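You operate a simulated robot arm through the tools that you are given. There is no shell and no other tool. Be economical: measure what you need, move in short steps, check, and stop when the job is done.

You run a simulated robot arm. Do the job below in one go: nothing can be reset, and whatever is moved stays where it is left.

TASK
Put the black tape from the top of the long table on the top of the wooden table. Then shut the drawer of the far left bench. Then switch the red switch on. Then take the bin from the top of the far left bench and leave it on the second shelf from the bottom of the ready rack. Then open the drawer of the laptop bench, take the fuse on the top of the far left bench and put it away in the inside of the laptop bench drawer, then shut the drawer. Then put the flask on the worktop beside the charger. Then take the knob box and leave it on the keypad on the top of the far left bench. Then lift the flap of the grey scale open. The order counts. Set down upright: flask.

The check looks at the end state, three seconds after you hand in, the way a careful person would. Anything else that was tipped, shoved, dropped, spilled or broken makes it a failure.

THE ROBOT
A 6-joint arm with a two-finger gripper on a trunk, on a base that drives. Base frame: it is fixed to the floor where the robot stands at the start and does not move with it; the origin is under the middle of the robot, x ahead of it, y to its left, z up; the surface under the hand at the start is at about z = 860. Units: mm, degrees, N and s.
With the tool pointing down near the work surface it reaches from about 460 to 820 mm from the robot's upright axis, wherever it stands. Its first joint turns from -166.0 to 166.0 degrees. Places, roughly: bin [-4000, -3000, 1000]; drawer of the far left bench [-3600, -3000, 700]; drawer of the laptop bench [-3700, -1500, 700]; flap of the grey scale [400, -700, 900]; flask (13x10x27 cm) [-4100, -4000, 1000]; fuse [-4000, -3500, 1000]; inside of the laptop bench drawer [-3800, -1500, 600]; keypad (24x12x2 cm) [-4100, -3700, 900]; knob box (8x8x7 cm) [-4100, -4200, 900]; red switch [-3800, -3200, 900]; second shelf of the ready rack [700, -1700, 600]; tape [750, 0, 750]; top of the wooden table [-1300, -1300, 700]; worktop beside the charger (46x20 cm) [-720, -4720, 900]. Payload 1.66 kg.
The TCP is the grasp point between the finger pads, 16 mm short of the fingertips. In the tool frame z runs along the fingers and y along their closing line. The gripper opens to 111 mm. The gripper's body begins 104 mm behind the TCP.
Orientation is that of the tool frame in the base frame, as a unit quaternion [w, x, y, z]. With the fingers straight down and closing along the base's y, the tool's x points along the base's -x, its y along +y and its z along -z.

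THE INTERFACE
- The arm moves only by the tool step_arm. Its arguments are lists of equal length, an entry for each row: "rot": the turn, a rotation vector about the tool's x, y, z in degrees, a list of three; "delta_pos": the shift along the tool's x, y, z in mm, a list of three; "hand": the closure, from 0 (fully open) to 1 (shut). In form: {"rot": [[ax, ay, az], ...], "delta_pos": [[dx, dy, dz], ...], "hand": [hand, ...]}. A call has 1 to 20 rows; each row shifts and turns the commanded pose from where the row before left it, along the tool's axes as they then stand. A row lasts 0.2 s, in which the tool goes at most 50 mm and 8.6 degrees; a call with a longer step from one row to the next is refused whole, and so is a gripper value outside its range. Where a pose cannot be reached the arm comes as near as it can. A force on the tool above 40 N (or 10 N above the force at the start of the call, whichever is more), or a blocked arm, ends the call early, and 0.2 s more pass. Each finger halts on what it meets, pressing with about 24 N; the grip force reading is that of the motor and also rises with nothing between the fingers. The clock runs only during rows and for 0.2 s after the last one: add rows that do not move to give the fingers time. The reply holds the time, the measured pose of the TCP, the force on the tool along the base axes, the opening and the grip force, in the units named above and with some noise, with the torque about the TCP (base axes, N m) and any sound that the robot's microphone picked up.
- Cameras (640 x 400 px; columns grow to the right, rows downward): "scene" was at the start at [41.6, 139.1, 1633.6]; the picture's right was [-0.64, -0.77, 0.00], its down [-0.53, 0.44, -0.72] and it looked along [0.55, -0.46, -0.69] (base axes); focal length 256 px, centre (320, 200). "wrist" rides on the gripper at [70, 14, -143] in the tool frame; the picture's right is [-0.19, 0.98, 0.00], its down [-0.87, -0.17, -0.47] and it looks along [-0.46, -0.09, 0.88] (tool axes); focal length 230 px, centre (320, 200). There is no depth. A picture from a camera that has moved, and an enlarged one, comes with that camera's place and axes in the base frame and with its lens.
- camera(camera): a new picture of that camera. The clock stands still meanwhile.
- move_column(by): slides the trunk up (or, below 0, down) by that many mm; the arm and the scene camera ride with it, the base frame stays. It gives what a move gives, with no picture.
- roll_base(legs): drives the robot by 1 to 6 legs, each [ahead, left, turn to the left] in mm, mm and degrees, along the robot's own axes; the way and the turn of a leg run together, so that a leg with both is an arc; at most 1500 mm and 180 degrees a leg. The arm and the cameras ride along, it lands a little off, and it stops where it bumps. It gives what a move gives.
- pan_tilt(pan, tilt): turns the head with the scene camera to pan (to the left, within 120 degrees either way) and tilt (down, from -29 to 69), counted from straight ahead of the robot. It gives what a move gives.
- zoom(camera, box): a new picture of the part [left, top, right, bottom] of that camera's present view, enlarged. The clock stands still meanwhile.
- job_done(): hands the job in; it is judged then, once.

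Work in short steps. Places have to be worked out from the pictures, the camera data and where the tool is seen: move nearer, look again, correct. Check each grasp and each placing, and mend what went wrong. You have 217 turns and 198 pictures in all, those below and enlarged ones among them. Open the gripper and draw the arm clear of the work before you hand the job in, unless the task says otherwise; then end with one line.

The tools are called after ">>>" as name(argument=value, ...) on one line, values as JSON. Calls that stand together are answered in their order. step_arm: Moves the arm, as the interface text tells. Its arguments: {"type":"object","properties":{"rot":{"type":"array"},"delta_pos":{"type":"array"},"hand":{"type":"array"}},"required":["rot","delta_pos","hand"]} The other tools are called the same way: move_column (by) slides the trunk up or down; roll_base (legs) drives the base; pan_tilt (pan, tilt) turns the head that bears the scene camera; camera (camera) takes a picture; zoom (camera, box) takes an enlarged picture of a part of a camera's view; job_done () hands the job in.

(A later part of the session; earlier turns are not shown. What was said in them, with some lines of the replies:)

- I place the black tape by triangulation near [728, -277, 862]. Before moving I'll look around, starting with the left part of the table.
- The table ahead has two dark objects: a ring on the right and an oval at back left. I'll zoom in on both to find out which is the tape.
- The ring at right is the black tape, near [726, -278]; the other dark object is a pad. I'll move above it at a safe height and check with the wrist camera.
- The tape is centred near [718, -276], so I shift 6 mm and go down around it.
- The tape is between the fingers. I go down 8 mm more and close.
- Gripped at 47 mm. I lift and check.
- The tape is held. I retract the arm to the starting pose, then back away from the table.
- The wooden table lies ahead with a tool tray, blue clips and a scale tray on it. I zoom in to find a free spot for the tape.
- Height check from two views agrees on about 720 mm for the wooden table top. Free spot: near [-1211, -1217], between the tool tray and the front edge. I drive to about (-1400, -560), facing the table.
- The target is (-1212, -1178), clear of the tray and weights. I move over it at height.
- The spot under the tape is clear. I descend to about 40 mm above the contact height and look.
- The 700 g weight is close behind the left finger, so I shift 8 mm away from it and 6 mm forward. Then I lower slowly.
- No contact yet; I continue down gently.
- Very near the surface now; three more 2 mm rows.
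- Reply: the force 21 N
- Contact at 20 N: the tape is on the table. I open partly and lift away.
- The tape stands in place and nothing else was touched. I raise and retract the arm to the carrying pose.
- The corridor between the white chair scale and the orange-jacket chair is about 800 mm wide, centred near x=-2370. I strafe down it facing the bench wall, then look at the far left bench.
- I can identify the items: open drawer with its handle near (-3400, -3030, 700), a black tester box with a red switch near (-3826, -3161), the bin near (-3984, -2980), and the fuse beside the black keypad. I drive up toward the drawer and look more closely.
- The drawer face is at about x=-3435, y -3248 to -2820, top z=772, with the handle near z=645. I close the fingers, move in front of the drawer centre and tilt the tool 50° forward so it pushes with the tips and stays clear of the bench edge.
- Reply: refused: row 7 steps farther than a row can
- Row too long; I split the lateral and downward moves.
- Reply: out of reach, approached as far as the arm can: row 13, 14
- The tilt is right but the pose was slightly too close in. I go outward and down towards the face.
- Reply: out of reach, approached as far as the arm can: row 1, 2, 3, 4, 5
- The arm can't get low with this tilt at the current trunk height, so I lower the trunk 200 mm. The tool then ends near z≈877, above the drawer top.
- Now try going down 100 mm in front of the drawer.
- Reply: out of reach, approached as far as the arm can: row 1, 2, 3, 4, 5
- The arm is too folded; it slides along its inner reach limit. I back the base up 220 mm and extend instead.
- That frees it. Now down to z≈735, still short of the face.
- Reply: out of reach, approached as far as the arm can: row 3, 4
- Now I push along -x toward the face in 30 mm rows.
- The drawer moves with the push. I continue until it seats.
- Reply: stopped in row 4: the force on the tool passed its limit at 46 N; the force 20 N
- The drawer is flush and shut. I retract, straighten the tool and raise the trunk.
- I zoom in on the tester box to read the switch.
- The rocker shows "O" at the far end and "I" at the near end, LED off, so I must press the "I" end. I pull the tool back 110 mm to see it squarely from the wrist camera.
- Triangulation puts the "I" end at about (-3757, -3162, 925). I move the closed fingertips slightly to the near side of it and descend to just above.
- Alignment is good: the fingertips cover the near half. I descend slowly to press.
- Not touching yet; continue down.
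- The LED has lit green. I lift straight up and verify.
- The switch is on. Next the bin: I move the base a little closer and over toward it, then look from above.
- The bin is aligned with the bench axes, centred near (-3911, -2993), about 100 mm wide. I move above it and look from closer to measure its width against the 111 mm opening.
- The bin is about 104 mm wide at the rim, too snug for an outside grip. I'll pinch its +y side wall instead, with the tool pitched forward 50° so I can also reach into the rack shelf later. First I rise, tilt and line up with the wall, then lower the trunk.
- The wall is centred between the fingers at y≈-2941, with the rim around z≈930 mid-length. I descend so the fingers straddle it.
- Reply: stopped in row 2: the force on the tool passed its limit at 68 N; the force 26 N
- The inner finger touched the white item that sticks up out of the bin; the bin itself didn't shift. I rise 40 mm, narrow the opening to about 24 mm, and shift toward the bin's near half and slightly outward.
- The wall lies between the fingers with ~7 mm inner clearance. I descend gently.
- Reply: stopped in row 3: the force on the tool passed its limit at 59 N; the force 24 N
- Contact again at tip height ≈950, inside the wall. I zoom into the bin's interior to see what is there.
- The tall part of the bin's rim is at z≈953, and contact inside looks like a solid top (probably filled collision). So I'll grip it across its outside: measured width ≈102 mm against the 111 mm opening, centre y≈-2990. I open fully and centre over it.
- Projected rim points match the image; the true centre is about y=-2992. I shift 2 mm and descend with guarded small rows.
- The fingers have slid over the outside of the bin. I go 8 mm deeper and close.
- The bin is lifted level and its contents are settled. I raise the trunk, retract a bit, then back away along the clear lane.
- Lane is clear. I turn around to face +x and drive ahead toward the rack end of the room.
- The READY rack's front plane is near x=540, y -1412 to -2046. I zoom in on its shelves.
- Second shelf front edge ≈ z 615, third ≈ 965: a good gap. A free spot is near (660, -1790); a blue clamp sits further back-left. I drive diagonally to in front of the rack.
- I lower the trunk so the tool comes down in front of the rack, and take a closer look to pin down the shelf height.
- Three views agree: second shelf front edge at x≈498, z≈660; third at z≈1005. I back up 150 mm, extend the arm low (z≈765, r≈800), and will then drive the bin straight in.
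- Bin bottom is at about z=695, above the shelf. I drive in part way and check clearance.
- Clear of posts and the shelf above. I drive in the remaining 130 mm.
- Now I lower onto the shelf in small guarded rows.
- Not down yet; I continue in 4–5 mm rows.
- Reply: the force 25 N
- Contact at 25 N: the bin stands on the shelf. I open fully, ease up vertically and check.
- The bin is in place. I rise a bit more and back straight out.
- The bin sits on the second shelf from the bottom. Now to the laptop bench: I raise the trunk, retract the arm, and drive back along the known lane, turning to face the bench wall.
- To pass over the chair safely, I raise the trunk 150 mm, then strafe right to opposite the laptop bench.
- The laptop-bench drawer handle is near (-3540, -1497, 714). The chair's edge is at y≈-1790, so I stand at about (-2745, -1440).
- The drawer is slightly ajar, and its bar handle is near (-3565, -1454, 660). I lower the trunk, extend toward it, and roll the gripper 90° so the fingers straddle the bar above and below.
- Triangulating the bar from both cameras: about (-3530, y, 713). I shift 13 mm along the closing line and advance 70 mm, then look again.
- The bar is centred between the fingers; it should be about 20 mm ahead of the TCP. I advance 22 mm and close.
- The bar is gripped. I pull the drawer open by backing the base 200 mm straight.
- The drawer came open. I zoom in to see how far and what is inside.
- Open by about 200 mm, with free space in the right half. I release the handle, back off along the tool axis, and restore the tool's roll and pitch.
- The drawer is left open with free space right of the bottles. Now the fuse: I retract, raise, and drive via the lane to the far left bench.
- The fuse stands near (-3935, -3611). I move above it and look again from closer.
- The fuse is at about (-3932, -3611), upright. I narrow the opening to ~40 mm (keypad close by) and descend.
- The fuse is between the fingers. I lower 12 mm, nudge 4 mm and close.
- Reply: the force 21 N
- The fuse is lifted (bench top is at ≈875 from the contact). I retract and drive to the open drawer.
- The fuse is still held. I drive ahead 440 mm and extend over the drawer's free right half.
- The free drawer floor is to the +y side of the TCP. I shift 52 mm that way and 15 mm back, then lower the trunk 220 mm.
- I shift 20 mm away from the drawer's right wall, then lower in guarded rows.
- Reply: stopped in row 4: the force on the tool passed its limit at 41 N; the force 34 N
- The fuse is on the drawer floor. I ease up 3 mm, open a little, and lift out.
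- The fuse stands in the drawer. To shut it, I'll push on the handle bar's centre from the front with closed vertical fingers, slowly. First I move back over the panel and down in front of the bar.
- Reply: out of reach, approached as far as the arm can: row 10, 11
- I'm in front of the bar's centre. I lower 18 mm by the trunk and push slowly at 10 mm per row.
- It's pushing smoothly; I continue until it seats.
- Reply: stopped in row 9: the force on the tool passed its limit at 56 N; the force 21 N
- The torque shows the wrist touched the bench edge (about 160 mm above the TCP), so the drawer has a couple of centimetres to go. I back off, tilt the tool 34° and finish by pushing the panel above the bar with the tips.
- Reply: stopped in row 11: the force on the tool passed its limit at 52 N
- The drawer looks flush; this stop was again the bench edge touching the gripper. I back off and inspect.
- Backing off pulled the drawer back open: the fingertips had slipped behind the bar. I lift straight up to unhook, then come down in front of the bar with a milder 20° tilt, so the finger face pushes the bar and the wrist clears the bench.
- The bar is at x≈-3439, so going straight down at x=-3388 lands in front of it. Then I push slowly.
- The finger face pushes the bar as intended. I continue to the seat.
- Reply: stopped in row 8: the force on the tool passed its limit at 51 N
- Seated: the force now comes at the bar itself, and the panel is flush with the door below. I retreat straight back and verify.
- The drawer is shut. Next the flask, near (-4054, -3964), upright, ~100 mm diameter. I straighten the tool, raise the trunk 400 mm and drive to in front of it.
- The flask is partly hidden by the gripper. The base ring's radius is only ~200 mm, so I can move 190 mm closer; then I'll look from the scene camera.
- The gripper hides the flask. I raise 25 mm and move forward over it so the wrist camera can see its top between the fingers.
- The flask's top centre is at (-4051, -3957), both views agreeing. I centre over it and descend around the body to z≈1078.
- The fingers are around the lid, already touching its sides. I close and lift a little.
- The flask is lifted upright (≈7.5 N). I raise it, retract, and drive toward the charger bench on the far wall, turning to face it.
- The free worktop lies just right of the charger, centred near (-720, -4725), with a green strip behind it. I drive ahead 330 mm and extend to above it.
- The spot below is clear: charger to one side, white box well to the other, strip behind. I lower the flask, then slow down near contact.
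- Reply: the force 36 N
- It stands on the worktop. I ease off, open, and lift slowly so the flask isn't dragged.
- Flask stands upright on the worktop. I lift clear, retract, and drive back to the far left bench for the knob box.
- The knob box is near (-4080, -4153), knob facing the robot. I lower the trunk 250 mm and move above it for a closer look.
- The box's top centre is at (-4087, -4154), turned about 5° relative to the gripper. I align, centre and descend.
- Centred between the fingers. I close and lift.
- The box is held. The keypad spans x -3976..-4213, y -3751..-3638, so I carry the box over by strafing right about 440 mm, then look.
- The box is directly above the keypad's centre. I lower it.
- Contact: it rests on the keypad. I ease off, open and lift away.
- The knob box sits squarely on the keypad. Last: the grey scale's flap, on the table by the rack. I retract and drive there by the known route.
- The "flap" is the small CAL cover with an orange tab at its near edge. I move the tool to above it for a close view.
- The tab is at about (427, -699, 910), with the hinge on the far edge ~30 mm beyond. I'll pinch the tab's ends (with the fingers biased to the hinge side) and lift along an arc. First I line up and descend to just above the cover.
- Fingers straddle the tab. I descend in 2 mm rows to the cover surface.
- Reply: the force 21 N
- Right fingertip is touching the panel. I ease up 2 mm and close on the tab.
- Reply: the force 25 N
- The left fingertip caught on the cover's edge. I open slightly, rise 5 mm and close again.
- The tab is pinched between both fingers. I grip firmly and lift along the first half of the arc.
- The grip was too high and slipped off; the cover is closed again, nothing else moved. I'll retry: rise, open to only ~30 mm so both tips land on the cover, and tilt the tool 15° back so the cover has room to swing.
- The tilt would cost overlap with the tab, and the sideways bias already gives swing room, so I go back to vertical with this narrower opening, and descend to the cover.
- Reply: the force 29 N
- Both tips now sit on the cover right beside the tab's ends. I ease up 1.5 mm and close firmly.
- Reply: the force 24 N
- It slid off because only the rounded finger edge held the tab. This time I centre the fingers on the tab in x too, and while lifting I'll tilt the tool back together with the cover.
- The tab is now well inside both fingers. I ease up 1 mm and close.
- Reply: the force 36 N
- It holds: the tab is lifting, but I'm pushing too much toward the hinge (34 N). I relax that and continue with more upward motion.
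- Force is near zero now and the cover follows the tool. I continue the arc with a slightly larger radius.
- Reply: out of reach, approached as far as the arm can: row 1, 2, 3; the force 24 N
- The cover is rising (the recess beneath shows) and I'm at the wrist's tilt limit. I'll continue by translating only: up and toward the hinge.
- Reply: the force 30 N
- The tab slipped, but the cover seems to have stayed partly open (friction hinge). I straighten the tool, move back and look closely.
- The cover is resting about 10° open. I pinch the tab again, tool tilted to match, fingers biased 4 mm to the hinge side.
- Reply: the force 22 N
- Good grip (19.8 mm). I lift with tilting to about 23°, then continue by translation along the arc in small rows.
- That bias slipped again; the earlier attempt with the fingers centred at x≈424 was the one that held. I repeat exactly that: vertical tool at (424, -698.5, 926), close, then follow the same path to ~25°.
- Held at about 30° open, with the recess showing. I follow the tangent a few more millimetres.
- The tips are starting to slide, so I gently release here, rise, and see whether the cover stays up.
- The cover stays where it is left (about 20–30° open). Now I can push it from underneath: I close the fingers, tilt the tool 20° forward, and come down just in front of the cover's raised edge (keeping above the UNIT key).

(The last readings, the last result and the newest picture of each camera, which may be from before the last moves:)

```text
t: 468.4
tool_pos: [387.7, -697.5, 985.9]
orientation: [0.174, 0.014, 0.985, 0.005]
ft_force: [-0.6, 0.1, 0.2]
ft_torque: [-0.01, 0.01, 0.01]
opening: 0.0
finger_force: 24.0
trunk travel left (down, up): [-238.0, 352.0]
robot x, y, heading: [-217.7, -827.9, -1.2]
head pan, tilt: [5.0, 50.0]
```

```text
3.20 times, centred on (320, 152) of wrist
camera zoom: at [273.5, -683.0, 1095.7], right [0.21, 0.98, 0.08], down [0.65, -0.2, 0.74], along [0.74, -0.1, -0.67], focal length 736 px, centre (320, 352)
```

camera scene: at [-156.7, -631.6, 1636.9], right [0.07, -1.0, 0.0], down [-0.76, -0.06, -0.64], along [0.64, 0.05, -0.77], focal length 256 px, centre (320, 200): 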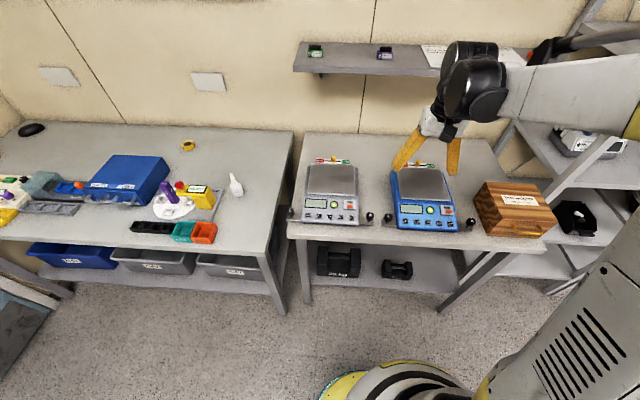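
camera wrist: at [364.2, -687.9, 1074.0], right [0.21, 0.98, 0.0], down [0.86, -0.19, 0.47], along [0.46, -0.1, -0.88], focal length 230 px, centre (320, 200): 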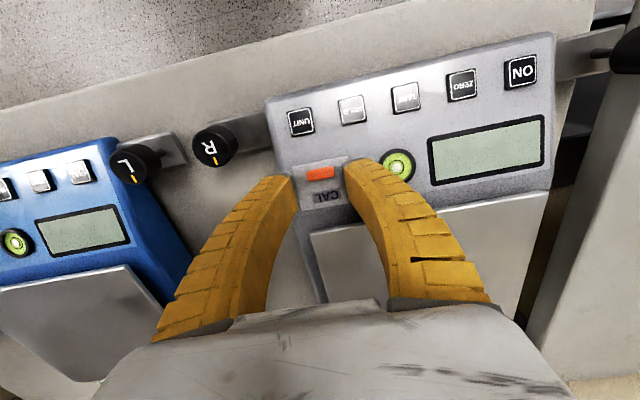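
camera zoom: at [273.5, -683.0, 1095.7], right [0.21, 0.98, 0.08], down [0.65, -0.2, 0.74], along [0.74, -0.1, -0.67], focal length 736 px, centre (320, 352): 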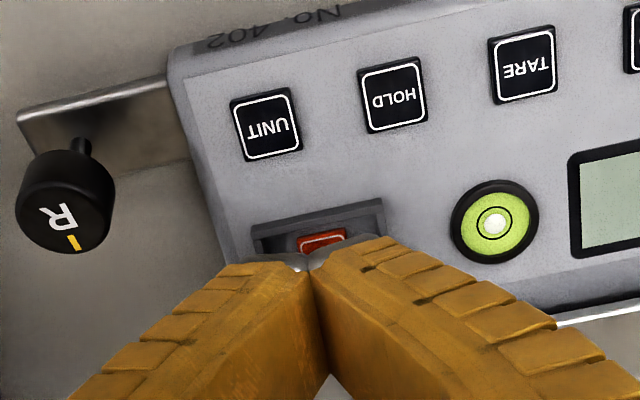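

The cover's raised edge is at about (420, 928) with a ~20 mm gap under it, and the UNIT key ends at x≈396. I go down in front, then slide the tips in under the edge.

>>> step_arm(rot=[[0, 0, 0], [0, 0, 0], [0, 0, 0], [0, 0, 0], [0, 0, 0]], delta_pos=[[5.2, 0, 24.7], [5.2, 0, 24.7], [-4.6, 0, 4.9], [-4.6, 0, 4.8], [-5.6, 0, 2]], hand=[1, 1, 1, 1, 1])

>>> zoom(camera="scene", box=[325, 165, 385, 225])

```text
t: 469.7
tool_pos: [403.7, -697.7, 932.1]
orientation: [0.172, 0.014, 0.985, 0.005]
ft_force: [-25.3, -3.1, 6.9]
ft_torque: [0.01, 0.0, 0.15]
opening: 6.2
finger_force: 28.0
trunk travel left (down, up): [-238.0, 352.0]
robot x, y, heading: [-215.9, -826.9, -1.0]
head pan, tilt: [5.0, 50.0]
stopped in row 5: the force on the tool passed its limit at 44 N (the readings are from after the stop); the commanded pose is now the measured one
```

```text
6.67 times, centred on (355, 195) of scene
camera zoom: at [-161.5, -632.3, 1638.2], right [0.07, -1.0, 0.0], down [-0.76, -0.06, -0.64], along [0.64, 0.05, -0.76], focal length 1709 px, centre (87, 233)
```

zoom: 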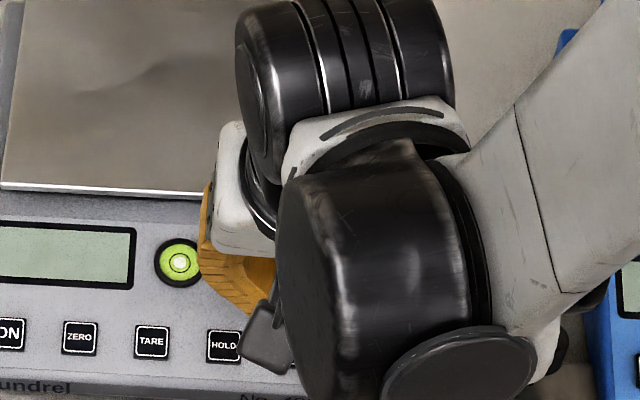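

The edge rests on the finger face just above its corner. Rather than push horizontally, I now lift along the cover's arc so friction carries the edge up.

>>> step_arm(rot=[[0, 0, 0], [0, 0, 0], [0, 0, 0], [0, 0, 0]], delta_pos=[[-2.7, 0, -2.3], [-2.7, 0, -2.3], [-3.3, 0, -2.1], [-3.3, 0, -2.1]], hand=[1, 1, 1, 1])

>>> zoom(camera="wrist", box=[220, 90, 420, 215])

```text
t: 470.7
tool_pos: [414.6, -696.9, 946.9]
orientation: [0.173, 0.015, 0.985, 0.006]
ft_force: [-26.4, 1.1, 26.6]
ft_torque: [0.02, -0.31, -0.11]
opening: 6.3
finger_force: 27.4
trunk travel left (down, up): [-238.0, 352.0]
robot x, y, heading: [-216.9, -826.4, -0.8]
head pan, tilt: [5.0, 50.0]
```

```text
3.20 times, centred on (320, 152) of wrist
camera zoom: at [299.8, -683.3, 1055.3], right [0.2, 0.98, 0.08], down [0.65, -0.2, 0.74], along [0.73, -0.1, -0.67], focal length 736 px, centre (320, 352)
```

zoom: 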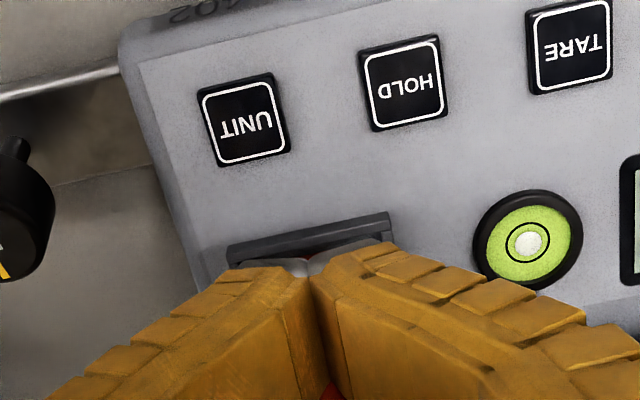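

The tip slid on top of the cover instead. New plan: re-lift by pinching the tab (which holds by hinge friction at ~25–30°), then come in with the gripper rolled 90° and slip one thin finger under the edge. First I reset and pinch again at the proven position.

>>> step_arm(rot=[[0, 0, 0], [0, 7, 0], [0, 7, 0], [0, 6, 0], [0, 0, 0], [0, 0, 0], [0, 0, 0], [0, 0, 0], [0, 0, 0]], delta_pos=[[-10.3, 0, -28], [0, 0, 0], [0, 0, 0], [0, 0, 0], [-9, -1.5, 0], [0, 0, 20], [0, 0, 20], [0, 0, 6], [0, 0, 2]], hand=[1, 0.75, 0.75, 0.75, 0.75, 0.75, 0.75, 0.75, 0.75])

```text
t: 472.7
tool_pos: [423.1, -699.0, 926.0]
orientation: [-0.002, 0.012, 1.0, 0.007]
ft_force: [-6.8, -0.9, 24.6]
ft_torque: [-0.04, -0.08, -0.02]
opening: 28.2
finger_force: 7.0
trunk travel left (down, up): [-238.0, 352.0]
robot x, y, heading: [-217.6, -830.7, -1.0]
head pan, tilt: [5.0, 50.0]
```

>>> step_arm(rot=[[0, 0, 0], [0, 0, 0], [0, 0, 0], [0, 0, 0]], delta_pos=[[0, 0, -1], [0, 0, 0], [0, 0, 0], [0, 0, 0]], hand=[0.82, 0.9, 1, 1])

>>> step_arm(rot=[[0, 5, 0], [0, 5, 0], [0, 5, 0], [0, 4.5, 0], [0, 4.5, 0]], delta_pos=[[-1.0, 0, -2.9], [-0.9, 0, -2.9], [-0.8, 0, -2.8], [-0.5, 0, -2.8], [-0.5, 0, -2.8]], hand=[1, 1, 1, 1, 1])

>>> step_arm(rot=[[0, 0, 0], [0, 0, 0]], delta_pos=[[-0.2, 0, -2.9], [-0.3, 0, -2.9]], hand=[1, 1])

```text
t: 473.7
tool_pos: [424.0, -698.7, 925.5]
orientation: [-0.003, 0.013, 1.0, 0.006]
ft_force: [-6.6, -2.8, 13.5]
ft_torque: [-0.01, -0.18, -0.06]
opening: 18.0
finger_force: 34.0
trunk travel left (down, up): [-238.0, 352.0]
robot x, y, heading: [-218.4, -824.9, -0.8]
head pan, tilt: [5.0, 50.0]
```

```text
t: 474.9
tool_pos: [432.0, -698.4, 937.5]
orientation: [-0.211, 0.01, 0.977, 0.01]
ft_force: [-13.2, -0.4, 0.9]
ft_torque: [-0.22, 0.3, 0.05]
opening: 18.1
finger_force: 33.8
trunk travel left (down, up): [-238.0, 352.0]
robot x, y, heading: [-217.9, -829.7, -0.6]
head pan, tilt: [5.0, 50.0]
```

```text
t: 475.5
tool_pos: [431.8, -698.2, 944.9]
orientation: [-0.21, 0.011, 0.977, 0.01]
ft_force: [-23.6, -1.0, -7.9]
ft_torque: [-0.05, 0.78, 0.01]
opening: 15.4
finger_force: 34.3
trunk travel left (down, up): [-238.0, 352.0]
robot x, y, heading: [-215.3, -826.4, -0.6]
head pan, tilt: [5.0, 50.0]
```

Still held at 15 mm. I relieve the forward push and go up a little more.

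>>> step_arm(rot=[[0, 0, 0], [0, 0, 0]], delta_pos=[[2.0, 0, -1.8], [0.6, 0, -2.4]], hand=[1, 1])

```text
t: 476.1
tool_pos: [433.8, -699.5, 949.2]
orientation: [-0.21, 0.012, 0.978, 0.01]
ft_force: [-5.8, 1.8, -12.8]
ft_torque: [-0.02, 0.42, -0.01]
opening: 12.9
finger_force: 33.6
trunk travel left (down, up): [-238.0, 352.0]
robot x, y, heading: [-215.4, -830.6, -1.0]
head pan, tilt: [5.0, 50.0]
```

I release gently here and retract, then check the cover.

>>> step_arm(rot=[[0, 0, 0], [0, 0, 0], [0, 0, 0], [0, 0, 0]], delta_pos=[[0, 0, 0], [0, 0, 0], [0, 0, -15], [0, 0, -35]], hand=[0.8, 0.6, 0.6, 0.6])

>>> zoom(camera="scene", box=[330, 180, 380, 222])

```text
t: 477.1
tool_pos: [455.0, -699.9, 993.8]
orientation: [-0.211, 0.012, 0.977, 0.009]
ft_force: [-0.1, 0.0, 0.0]
ft_torque: [0.01, 0.01, 0.03]
opening: 46.7
finger_force: 1.7
trunk travel left (down, up): [-238.0, 352.0]
robot x, y, heading: [-217.3, -828.6, -0.9]
head pan, tilt: [5.0, 50.0]
```

```text
9.52 times, centred on (355, 201) of scene
camera zoom: at [-157.6, -631.7, 1638.0], right [0.07, -1.0, 0.0], down [-0.76, -0.06, -0.64], along [0.64, 0.05, -0.77], focal length 2441 px, centre (-13, 190)
```

zoom: 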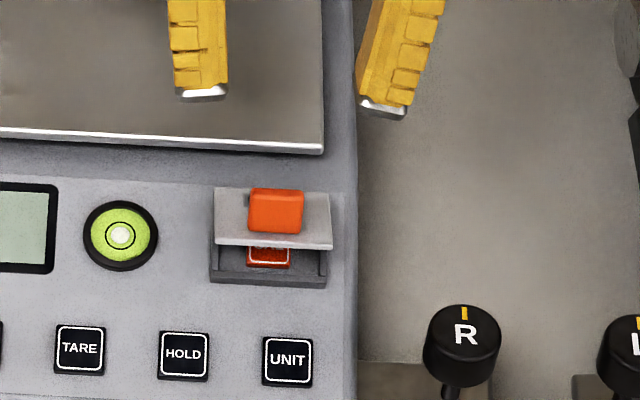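

The cover holds at about 24°. Now I set up for the finger-under approach: rise, back the base 150 mm, lower the trunk 150 mm, pitch 60° forward and roll 90°.

>>> step_arm(rot=[[0, -8, 0], [0, -8, 0], [0, -8.3, 0], [0, 0, 0], [0, 0, 0], [0, 0, 0]], delta_pos=[[0, 0, 0], [0, 0, 0], [0, 0, 0], [0, 0, -40], [0, 0, -40], [0, 0, -40]], hand=[0.64, 0.64, 0.64, 0.64, 0.64, 0.64])

>>> roll_base(legs=[[-160, 0, 0.9]])

>>> move_column(by=-140)

>>> step_arm(rot=[[0, -8.5, 0], [0, -8.5, 0], [0, -8.5, 0], [0, -8.5, 0], [0, -8.5, 0], [0, -8.5, 0], [0, -8.5, 0], [0, 0, -8.2], [0, 0, -8.2], [0, 0, -8.2], [0, 0, -8.2], [0, 0, -8.2], [0, 0, -8.2], [0, 0, -8.2], [0, 0, -8.2], [0, 0, -8.2], [0, 0, -8.2], [0, 0, -8]], delta_pos=[[0, 0, 0], [0, 0, 0], [0, 0, 0], [0, 0, 0], [0, 0, 0], [0, 0, 0], [0, 0, 0], [0, 0, 0], [0, 0, 0], [0, 0, 0], [0, 0, 0], [0, 0, 0], [0, 0, 0], [0, 0, 0], [0, 0, 0], [0, 0, 0], [0, 0, 0], [0, 0, 0]], hand=[0.64, 0.64, 0.64, 0.64, 0.64, 0.64, 0.64, 0.64, 0.64, 0.64, 0.64, 0.64, 0.64, 0.64, 0.64, 0.64, 0.64, 0.64])

```text
t: 478.5
tool_pos: [454.9, -703.8, 1113.9]
orientation: [0.0, 0.013, 1.0, 0.007]
ft_force: [-0.4, -0.1, 0.0]
ft_torque: [-0.01, 0.01, 0.02]
opening: 42.5
finger_force: 1.3
trunk travel left (down, up): [-238.0, 352.0]
robot x, y, heading: [-216.6, -831.4, -1.0]
head pan, tilt: [5.0, 50.0]
```

```text
t: 479.9
tool_pos: [294.9, -693.1, 1112.4]
orientation: [0.0, 0.007, 1.0, 0.007]
ft_force: [-0.2, 0.0, 1.4]
ft_torque: [-0.03, -0.03, 0.03]
opening: 42.4
finger_force: 2.3
trunk travel left (down, up): [-238.0, 352.0]
robot x, y, heading: [-373.8, -827.0, 0.1]
head pan, tilt: [5.0, 50.0]
```

```text
t: 481.5
tool_pos: [295.1, -693.2, 972.6]
orientation: [0.0, 0.007, 1.0, 0.007]
ft_force: [1.0, 0.2, -0.3]
ft_torque: [-0.02, 0.0, -0.05]
opening: 42.1
finger_force: 1.5
trunk travel left (down, up): [-98.0, 492.0]
robot x, y, heading: [-372.4, -829.8, -0.3]
head pan, tilt: [5.0, 50.0]
```

```text
t: 485.3
tool_pos: [295.9, -693.3, 973.6]
orientation: [0.353, -0.608, 0.619, -0.349]
ft_force: [0.7, 0.1, -0.7]
ft_torque: [-0.02, -0.03, 0.03]
opening: 42.4
finger_force: 1.9
trunk travel left (down, up): [-98.0, 492.0]
robot x, y, heading: [-370.4, -829.7, 0.0]
head pan, tilt: [5.0, 50.0]
```

The pose is reached. I move to the start of the approach line, 60 mm back from the target, and look.

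>>> step_arm(rot=[[0, 0, 0], [0, 0, 0]], delta_pos=[[2.6, -21, 31.7], [2.6, -21, 31.7]], hand=[0.64, 0.64])

>>> camera(camera="wrist")

```text
t: 485.9
tool_pos: [371.4, -700.6, 977.1]
orientation: [0.353, -0.607, 0.62, -0.349]
ft_force: [0.0, -0.3, -1.2]
ft_torque: [0.05, -0.02, -0.03]
opening: 42.1
finger_force: 1.5
trunk travel left (down, up): [-98.0, 492.0]
robot x, y, heading: [-373.3, -826.9, -0.1]
head pan, tilt: [5.0, 50.0]
```

```text
11 pictures are left
camera wrist: at [240.3, -769.4, 1036.5], right [-0.5, 0.21, -0.84], down [-0.31, 0.86, 0.4], along [0.81, 0.46, -0.36], focal length 230 px, centre (320, 200)
```

wrist: 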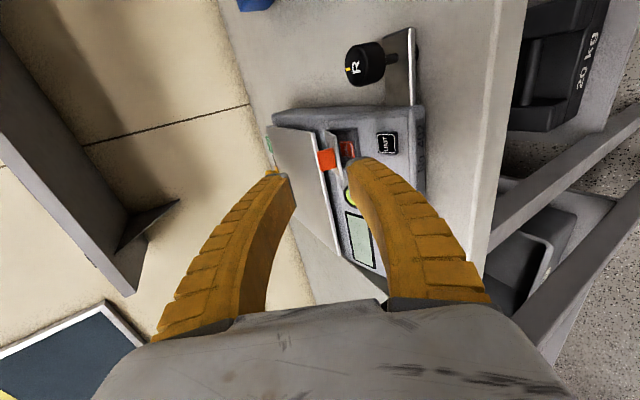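

>>> zoom(camera="wrist", box=[290, 125, 390, 187])

```text
6.40 times, centred on (340, 156) of wrist
camera zoom: at [240.3, -769.4, 1036.5], right [-0.5, 0.21, -0.84], down [-0.31, 0.86, 0.4], along [0.81, 0.46, -0.36], focal length 1472 px, centre (192, 482)
```

zoom: 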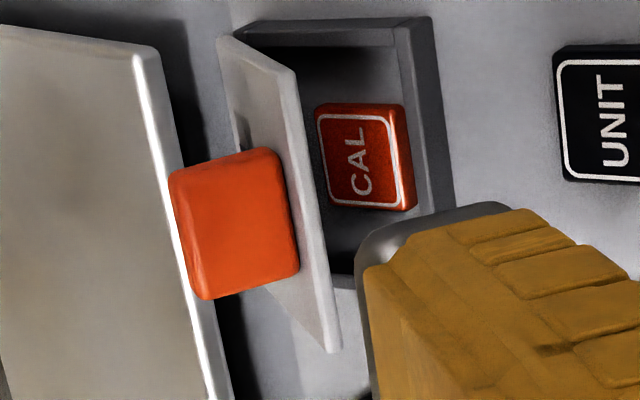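

A clear view: the cover stands open with its edge ahead, and the lower finger lines up with the gap under it. I advance 62 mm along the tool axis in shortening rows.

>>> step_arm(rot=[[0, 0, 0], [0, 0, 0], [0, 0, 0], [0, 0, 0]], delta_pos=[[0, 1.5, 18], [0, 0.5, 16], [0, 0, 10], [0, 0, 8]], hand=[0.64, 0.64, 0.64, 0.64])

>>> zoom(camera="wrist", box=[270, 110, 390, 185])

```text
t: 486.9
tool_pos: [416.0, -701.0, 949.2]
orientation: [0.354, -0.607, 0.62, -0.349]
ft_force: [0.2, -0.4, -0.1]
ft_torque: [-0.03, 0.02, -0.02]
opening: 42.3
finger_force: 1.5
trunk travel left (down, up): [-98.0, 492.0]
robot x, y, heading: [-375.5, -831.2, -0.2]
head pan, tilt: [5.0, 50.0]
```

```text
5.33 times, centred on (330, 148) of wrist
camera zoom: at [284.4, -770.1, 1007.7], right [-0.5, 0.21, -0.84], down [-0.31, 0.86, 0.4], along [0.81, 0.46, -0.36], focal length 1227 px, centre (267, 480)
```

zoom: 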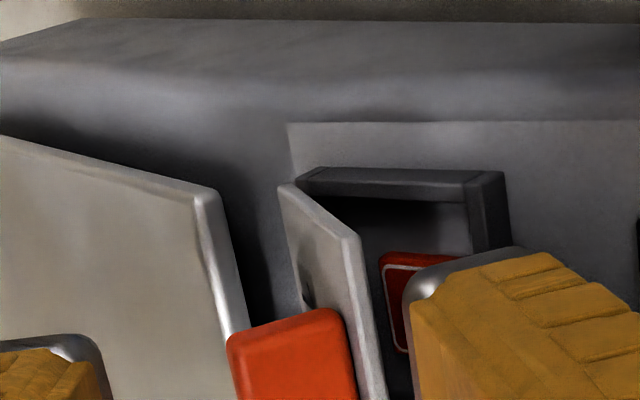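

The finger tip is on the underside of the cover, about 5 mm clear. I advance 10 mm more, then move up-forward to swing the cover open.

>>> step_arm(rot=[[0, 0, 0], [0, 0, 0]], delta_pos=[[0, 0, 5], [0, 0, 5]], hand=[0.64, 0.64])

>>> step_arm(rot=[[0, 0, 0], [0, 0, 0], [0, 0, 0], [0, 0, 0]], delta_pos=[[0, -4, 0], [0, -4, 0], [0, -4, 0], [0, -4, 0]], hand=[0.64, 0.64, 0.64, 0.64])

>>> zoom(camera="wrist", box=[270, 110, 390, 185])

```text
t: 487.5
tool_pos: [423.7, -700.9, 943.2]
orientation: [0.353, -0.607, 0.621, -0.349]
ft_force: [1.1, -0.3, 0.1]
ft_torque: [0.02, 0.03, 0.01]
opening: 42.5
finger_force: 1.6
trunk travel left (down, up): [-98.0, 492.0]
robot x, y, heading: [-374.3, -832.5, -0.4]
head pan, tilt: [5.0, 50.0]
```

```text
t: 488.5
tool_pos: [432.6, -700.4, 957.1]
orientation: [0.353, -0.607, 0.621, -0.349]
ft_force: [0.1, 1.0, 0.8]
ft_torque: [-0.01, -0.03, 0.02]
opening: 42.5
finger_force: 1.5
trunk travel left (down, up): [-98.0, 492.0]
robot x, y, heading: [-375.6, -826.6, -0.3]
head pan, tilt: [5.0, 50.0]
```

```text
5.33 times, centred on (330, 148) of wrist
camera zoom: at [300.7, -770.3, 1015.6], right [-0.5, 0.21, -0.84], down [-0.31, 0.86, 0.4], along [0.81, 0.46, -0.36], focal length 1227 px, centre (267, 480)
```

zoom: 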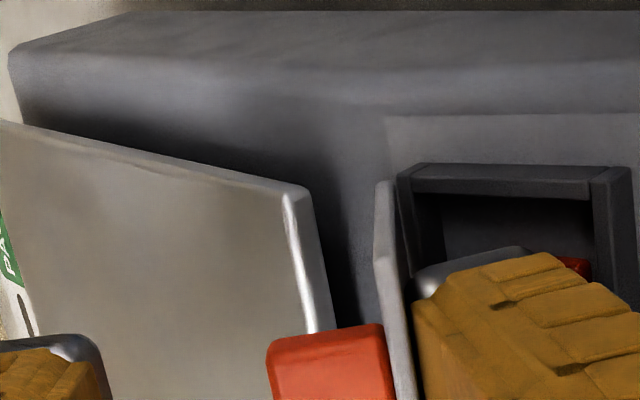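

The cover is swinging up nicely on the finger. I continue forward and up.

>>> step_arm(rot=[[0, 0, 0], [0, 0, 0], [0, 0, 0], [0, 0, 0]], delta_pos=[[0, -4, 2.5], [0, -4, 2.5], [0, -4, 3], [0, -4, 3]], hand=[0.64, 0.64, 0.64, 0.64])

>>> zoom(camera="wrist", box=[250, 110, 390, 197])

```text
t: 489.5
tool_pos: [450.3, -700.6, 965.4]
orientation: [0.353, -0.607, 0.62, -0.35]
ft_force: [0.1, -0.4, 0.0]
ft_torque: [-0.02, 0.0, -0.04]
opening: 42.4
finger_force: 1.4
trunk travel left (down, up): [-98.0, 492.0]
robot x, y, heading: [-372.4, -828.9, 0.3]
head pan, tilt: [5.0, 50.0]
```

```text
4.57 times, centred on (320, 154) of wrist
camera zoom: at [319.2, -770.6, 1023.8], right [-0.5, 0.21, -0.84], down [-0.31, 0.86, 0.4], along [0.81, 0.46, -0.36], focal length 1052 px, centre (320, 413)
```

zoom: 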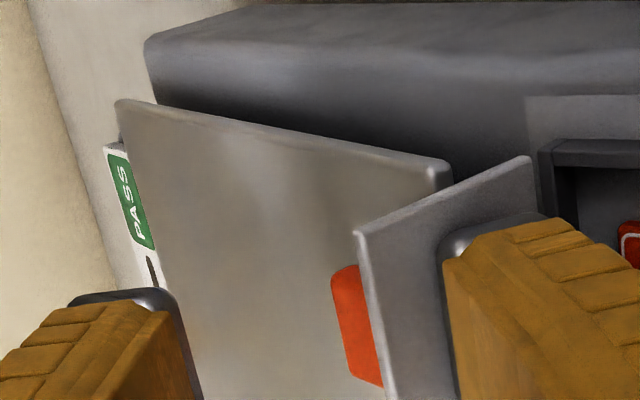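

The cover is now close to vertical. I push it a bit further past upright, with the force guard watching for its stop.

>>> step_arm(rot=[[0, 0, 0], [0, 0, 0], [0, 0, 0], [0, 0, 0]], delta_pos=[[0, -2.5, 3.3], [0, -2.5, 3.3], [0, -2.5, 3.3], [0, -2.5, 3.3]], hand=[0.64, 0.64, 0.64, 0.64])

>>> zoom(camera="wrist", box=[250, 110, 390, 197])

```text
t: 490.5
tool_pos: [459.0, -699.4, 966.8]
orientation: [0.35, -0.609, 0.621, -0.347]
ft_force: [-31.9, -1.4, -8.3]
ft_torque: [-0.17, 0.95, 0.14]
opening: 60.4
finger_force: 12.8
trunk travel left (down, up): [-98.0, 492.0]
robot x, y, heading: [-371.5, -828.4, 0.0]
head pan, tilt: [5.0, 50.0]
stopped in row 4: the force on the tool passed its limit at 42 N (the readings are from after the stop); the commanded pose is now the measured one
```

```text
4.57 times, centred on (320, 154) of wrist
camera zoom: at [328.4, -770.3, 1026.4], right [-0.5, 0.21, -0.84], down [-0.31, 0.87, 0.4], along [0.81, 0.46, -0.37], focal length 1052 px, centre (320, 413)
```

zoom: 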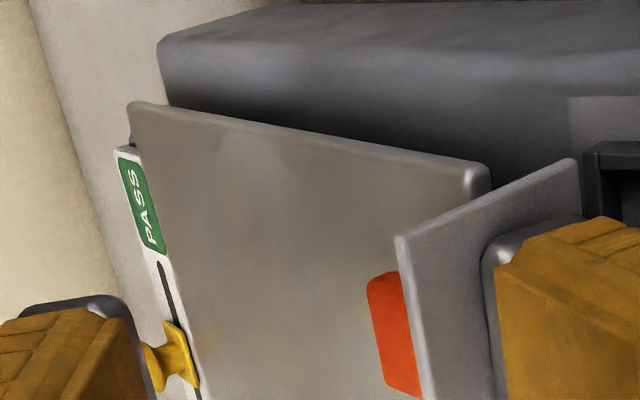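

It has reached its stop. I withdraw straight back along the tool axis, away from the cover, and check that it stays open.

>>> step_arm(rot=[[0, 0, 0], [0, 0, 0], [0, 0, 0], [0, 0, 0], [0, 0, 0]], delta_pos=[[0, 0, -10], [0, 0, -25], [0, 0, -40], [0, 0, -40], [0, 0, -20]], hand=[0.64, 0.64, 0.64, 0.64, 0.64])

>>> zoom(camera="scene", box=[290, 120, 450, 220])

```text
t: 491.7
tool_pos: [344.8, -699.8, 1034.1]
orientation: [0.352, -0.607, 0.622, -0.348]
ft_force: [-1.4, 0.6, 0.3]
ft_torque: [0.0, 0.01, 0.0]
opening: 42.2
finger_force: 1.8
trunk travel left (down, up): [-98.0, 492.0]
robot x, y, heading: [-374.1, -830.9, -0.0]
head pan, tilt: [5.0, 50.0]
```

```text
4.00 times, centred on (370, 170) of scene
camera zoom: at [-319.1, -629.7, 1498.0], right [0.09, -1.0, 0.0], down [-0.76, -0.07, -0.64], along [0.64, 0.06, -0.77], focal length 1025 px, centre (120, 320)
```

zoom: 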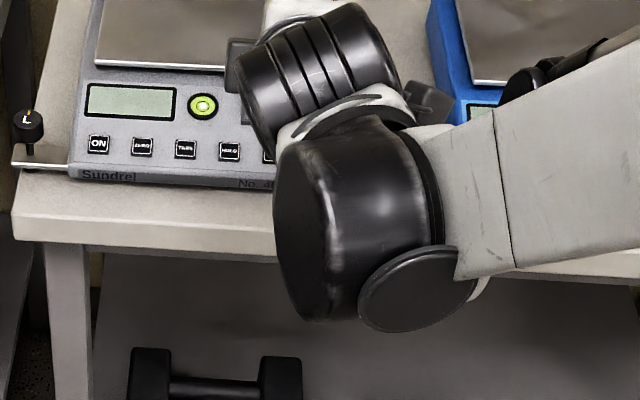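

The arm blocks the view. I raise the trunk and back the base away, then look.

>>> move_column(by=200)

>>> roll_base(legs=[[-120, 250, 0]])

>>> step_arm(rot=[[0, 0, 0], [0, 0, 0], [0, 0, 0], [0, 0, 0]], delta_pos=[[40, 0, 0], [40, 0, -10], [40, 0, -10], [40, 0, 0]], hand=[0.3, 0, 0, 0])

>>> pan_tilt(pan=-15, tilt=42)

>>> camera(camera="scene")

```text
t: 493.9
tool_pos: [345.3, -698.6, 1232.8]
orientation: [0.351, -0.608, 0.622, -0.347]
ft_force: [0.4, 0.0, 0.0]
ft_torque: [0.0, 0.0, 0.0]
opening: 42.4
finger_force: 1.4
trunk travel left (down, up): [-298.0, 292.0]
robot x, y, heading: [-372.3, -829.9, -0.2]
head pan, tilt: [5.0, 50.0]
```

```text
t: 495.9
tool_pos: [222.7, -445.6, 1232.6]
orientation: [0.353, -0.609, 0.62, -0.347]
ft_force: [0.3, 0.4, 0.2]
ft_torque: [-0.04, -0.01, -0.02]
opening: 42.4
finger_force: 2.2
trunk travel left (down, up): [-298.0, 292.0]
robot x, y, heading: [-498.7, -575.8, 0.2]
head pan, tilt: [5.0, 50.0]
```

```text
t: 496.9
tool_pos: [204.6, -607.6, 1242.0]
orientation: [0.353, -0.609, 0.619, -0.347]
ft_force: [0.0, -0.2, -0.2]
ft_torque: [-0.01, -0.02, 0.03]
opening: 110.8
finger_force: 0.0
trunk travel left (down, up): [-298.0, 292.0]
robot x, y, heading: [-496.2, -578.0, 0.2]
head pan, tilt: [5.0, 50.0]
```

```text
t: 497.7
tool_pos: [204.8, -606.1, 1243.2]
orientation: [0.352, -0.61, 0.619, -0.347]
ft_force: [0.2, 0.0, -1.0]
ft_torque: [0.03, -0.01, -0.02]
opening: 110.7
finger_force: 0.1
trunk travel left (down, up): [-298.0, 292.0]
robot x, y, heading: [-494.7, -579.2, 0.4]
head pan, tilt: [-15.0, 42.0]
```

```text
4 pictures are left
camera scene: at [-436.5, -408.4, 1709.1], right [-0.25, -0.97, 0.0], down [-0.65, 0.17, -0.74], along [0.72, -0.19, -0.67], focal length 256 px, centre (320, 200)
```

scene: 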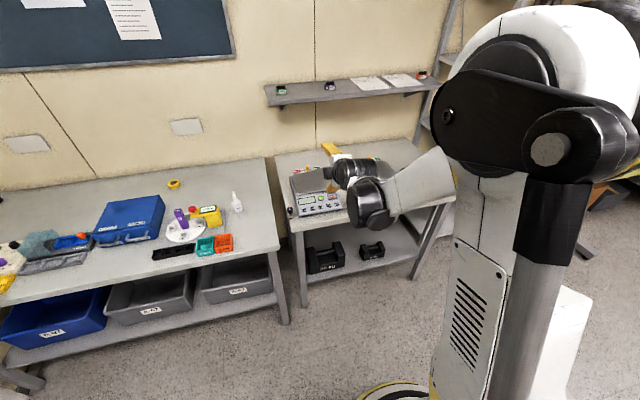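

>>> zoom(camera="scene", box=[285, 165, 365, 215])

```text
8.00 times, centred on (325, 190) of scene
camera zoom: at [-436.5, -408.4, 1709.1], right [-0.25, -0.97, 0.0], down [-0.65, 0.17, -0.74], along [0.72, -0.19, -0.67], focal length 2051 px, centre (280, 280)
```

zoom: 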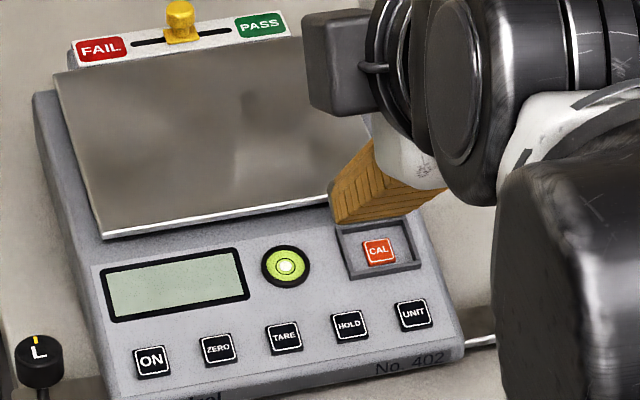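

Everything is done: the CAL cover is up with its recess exposed, the gripper is open and the arm stands clear above the work.

>>> job_done()

```text
The job is handed in.
```

I did all eight jobs in the order you gave and handed in the work, with the gripper open and the arm clear above the table.
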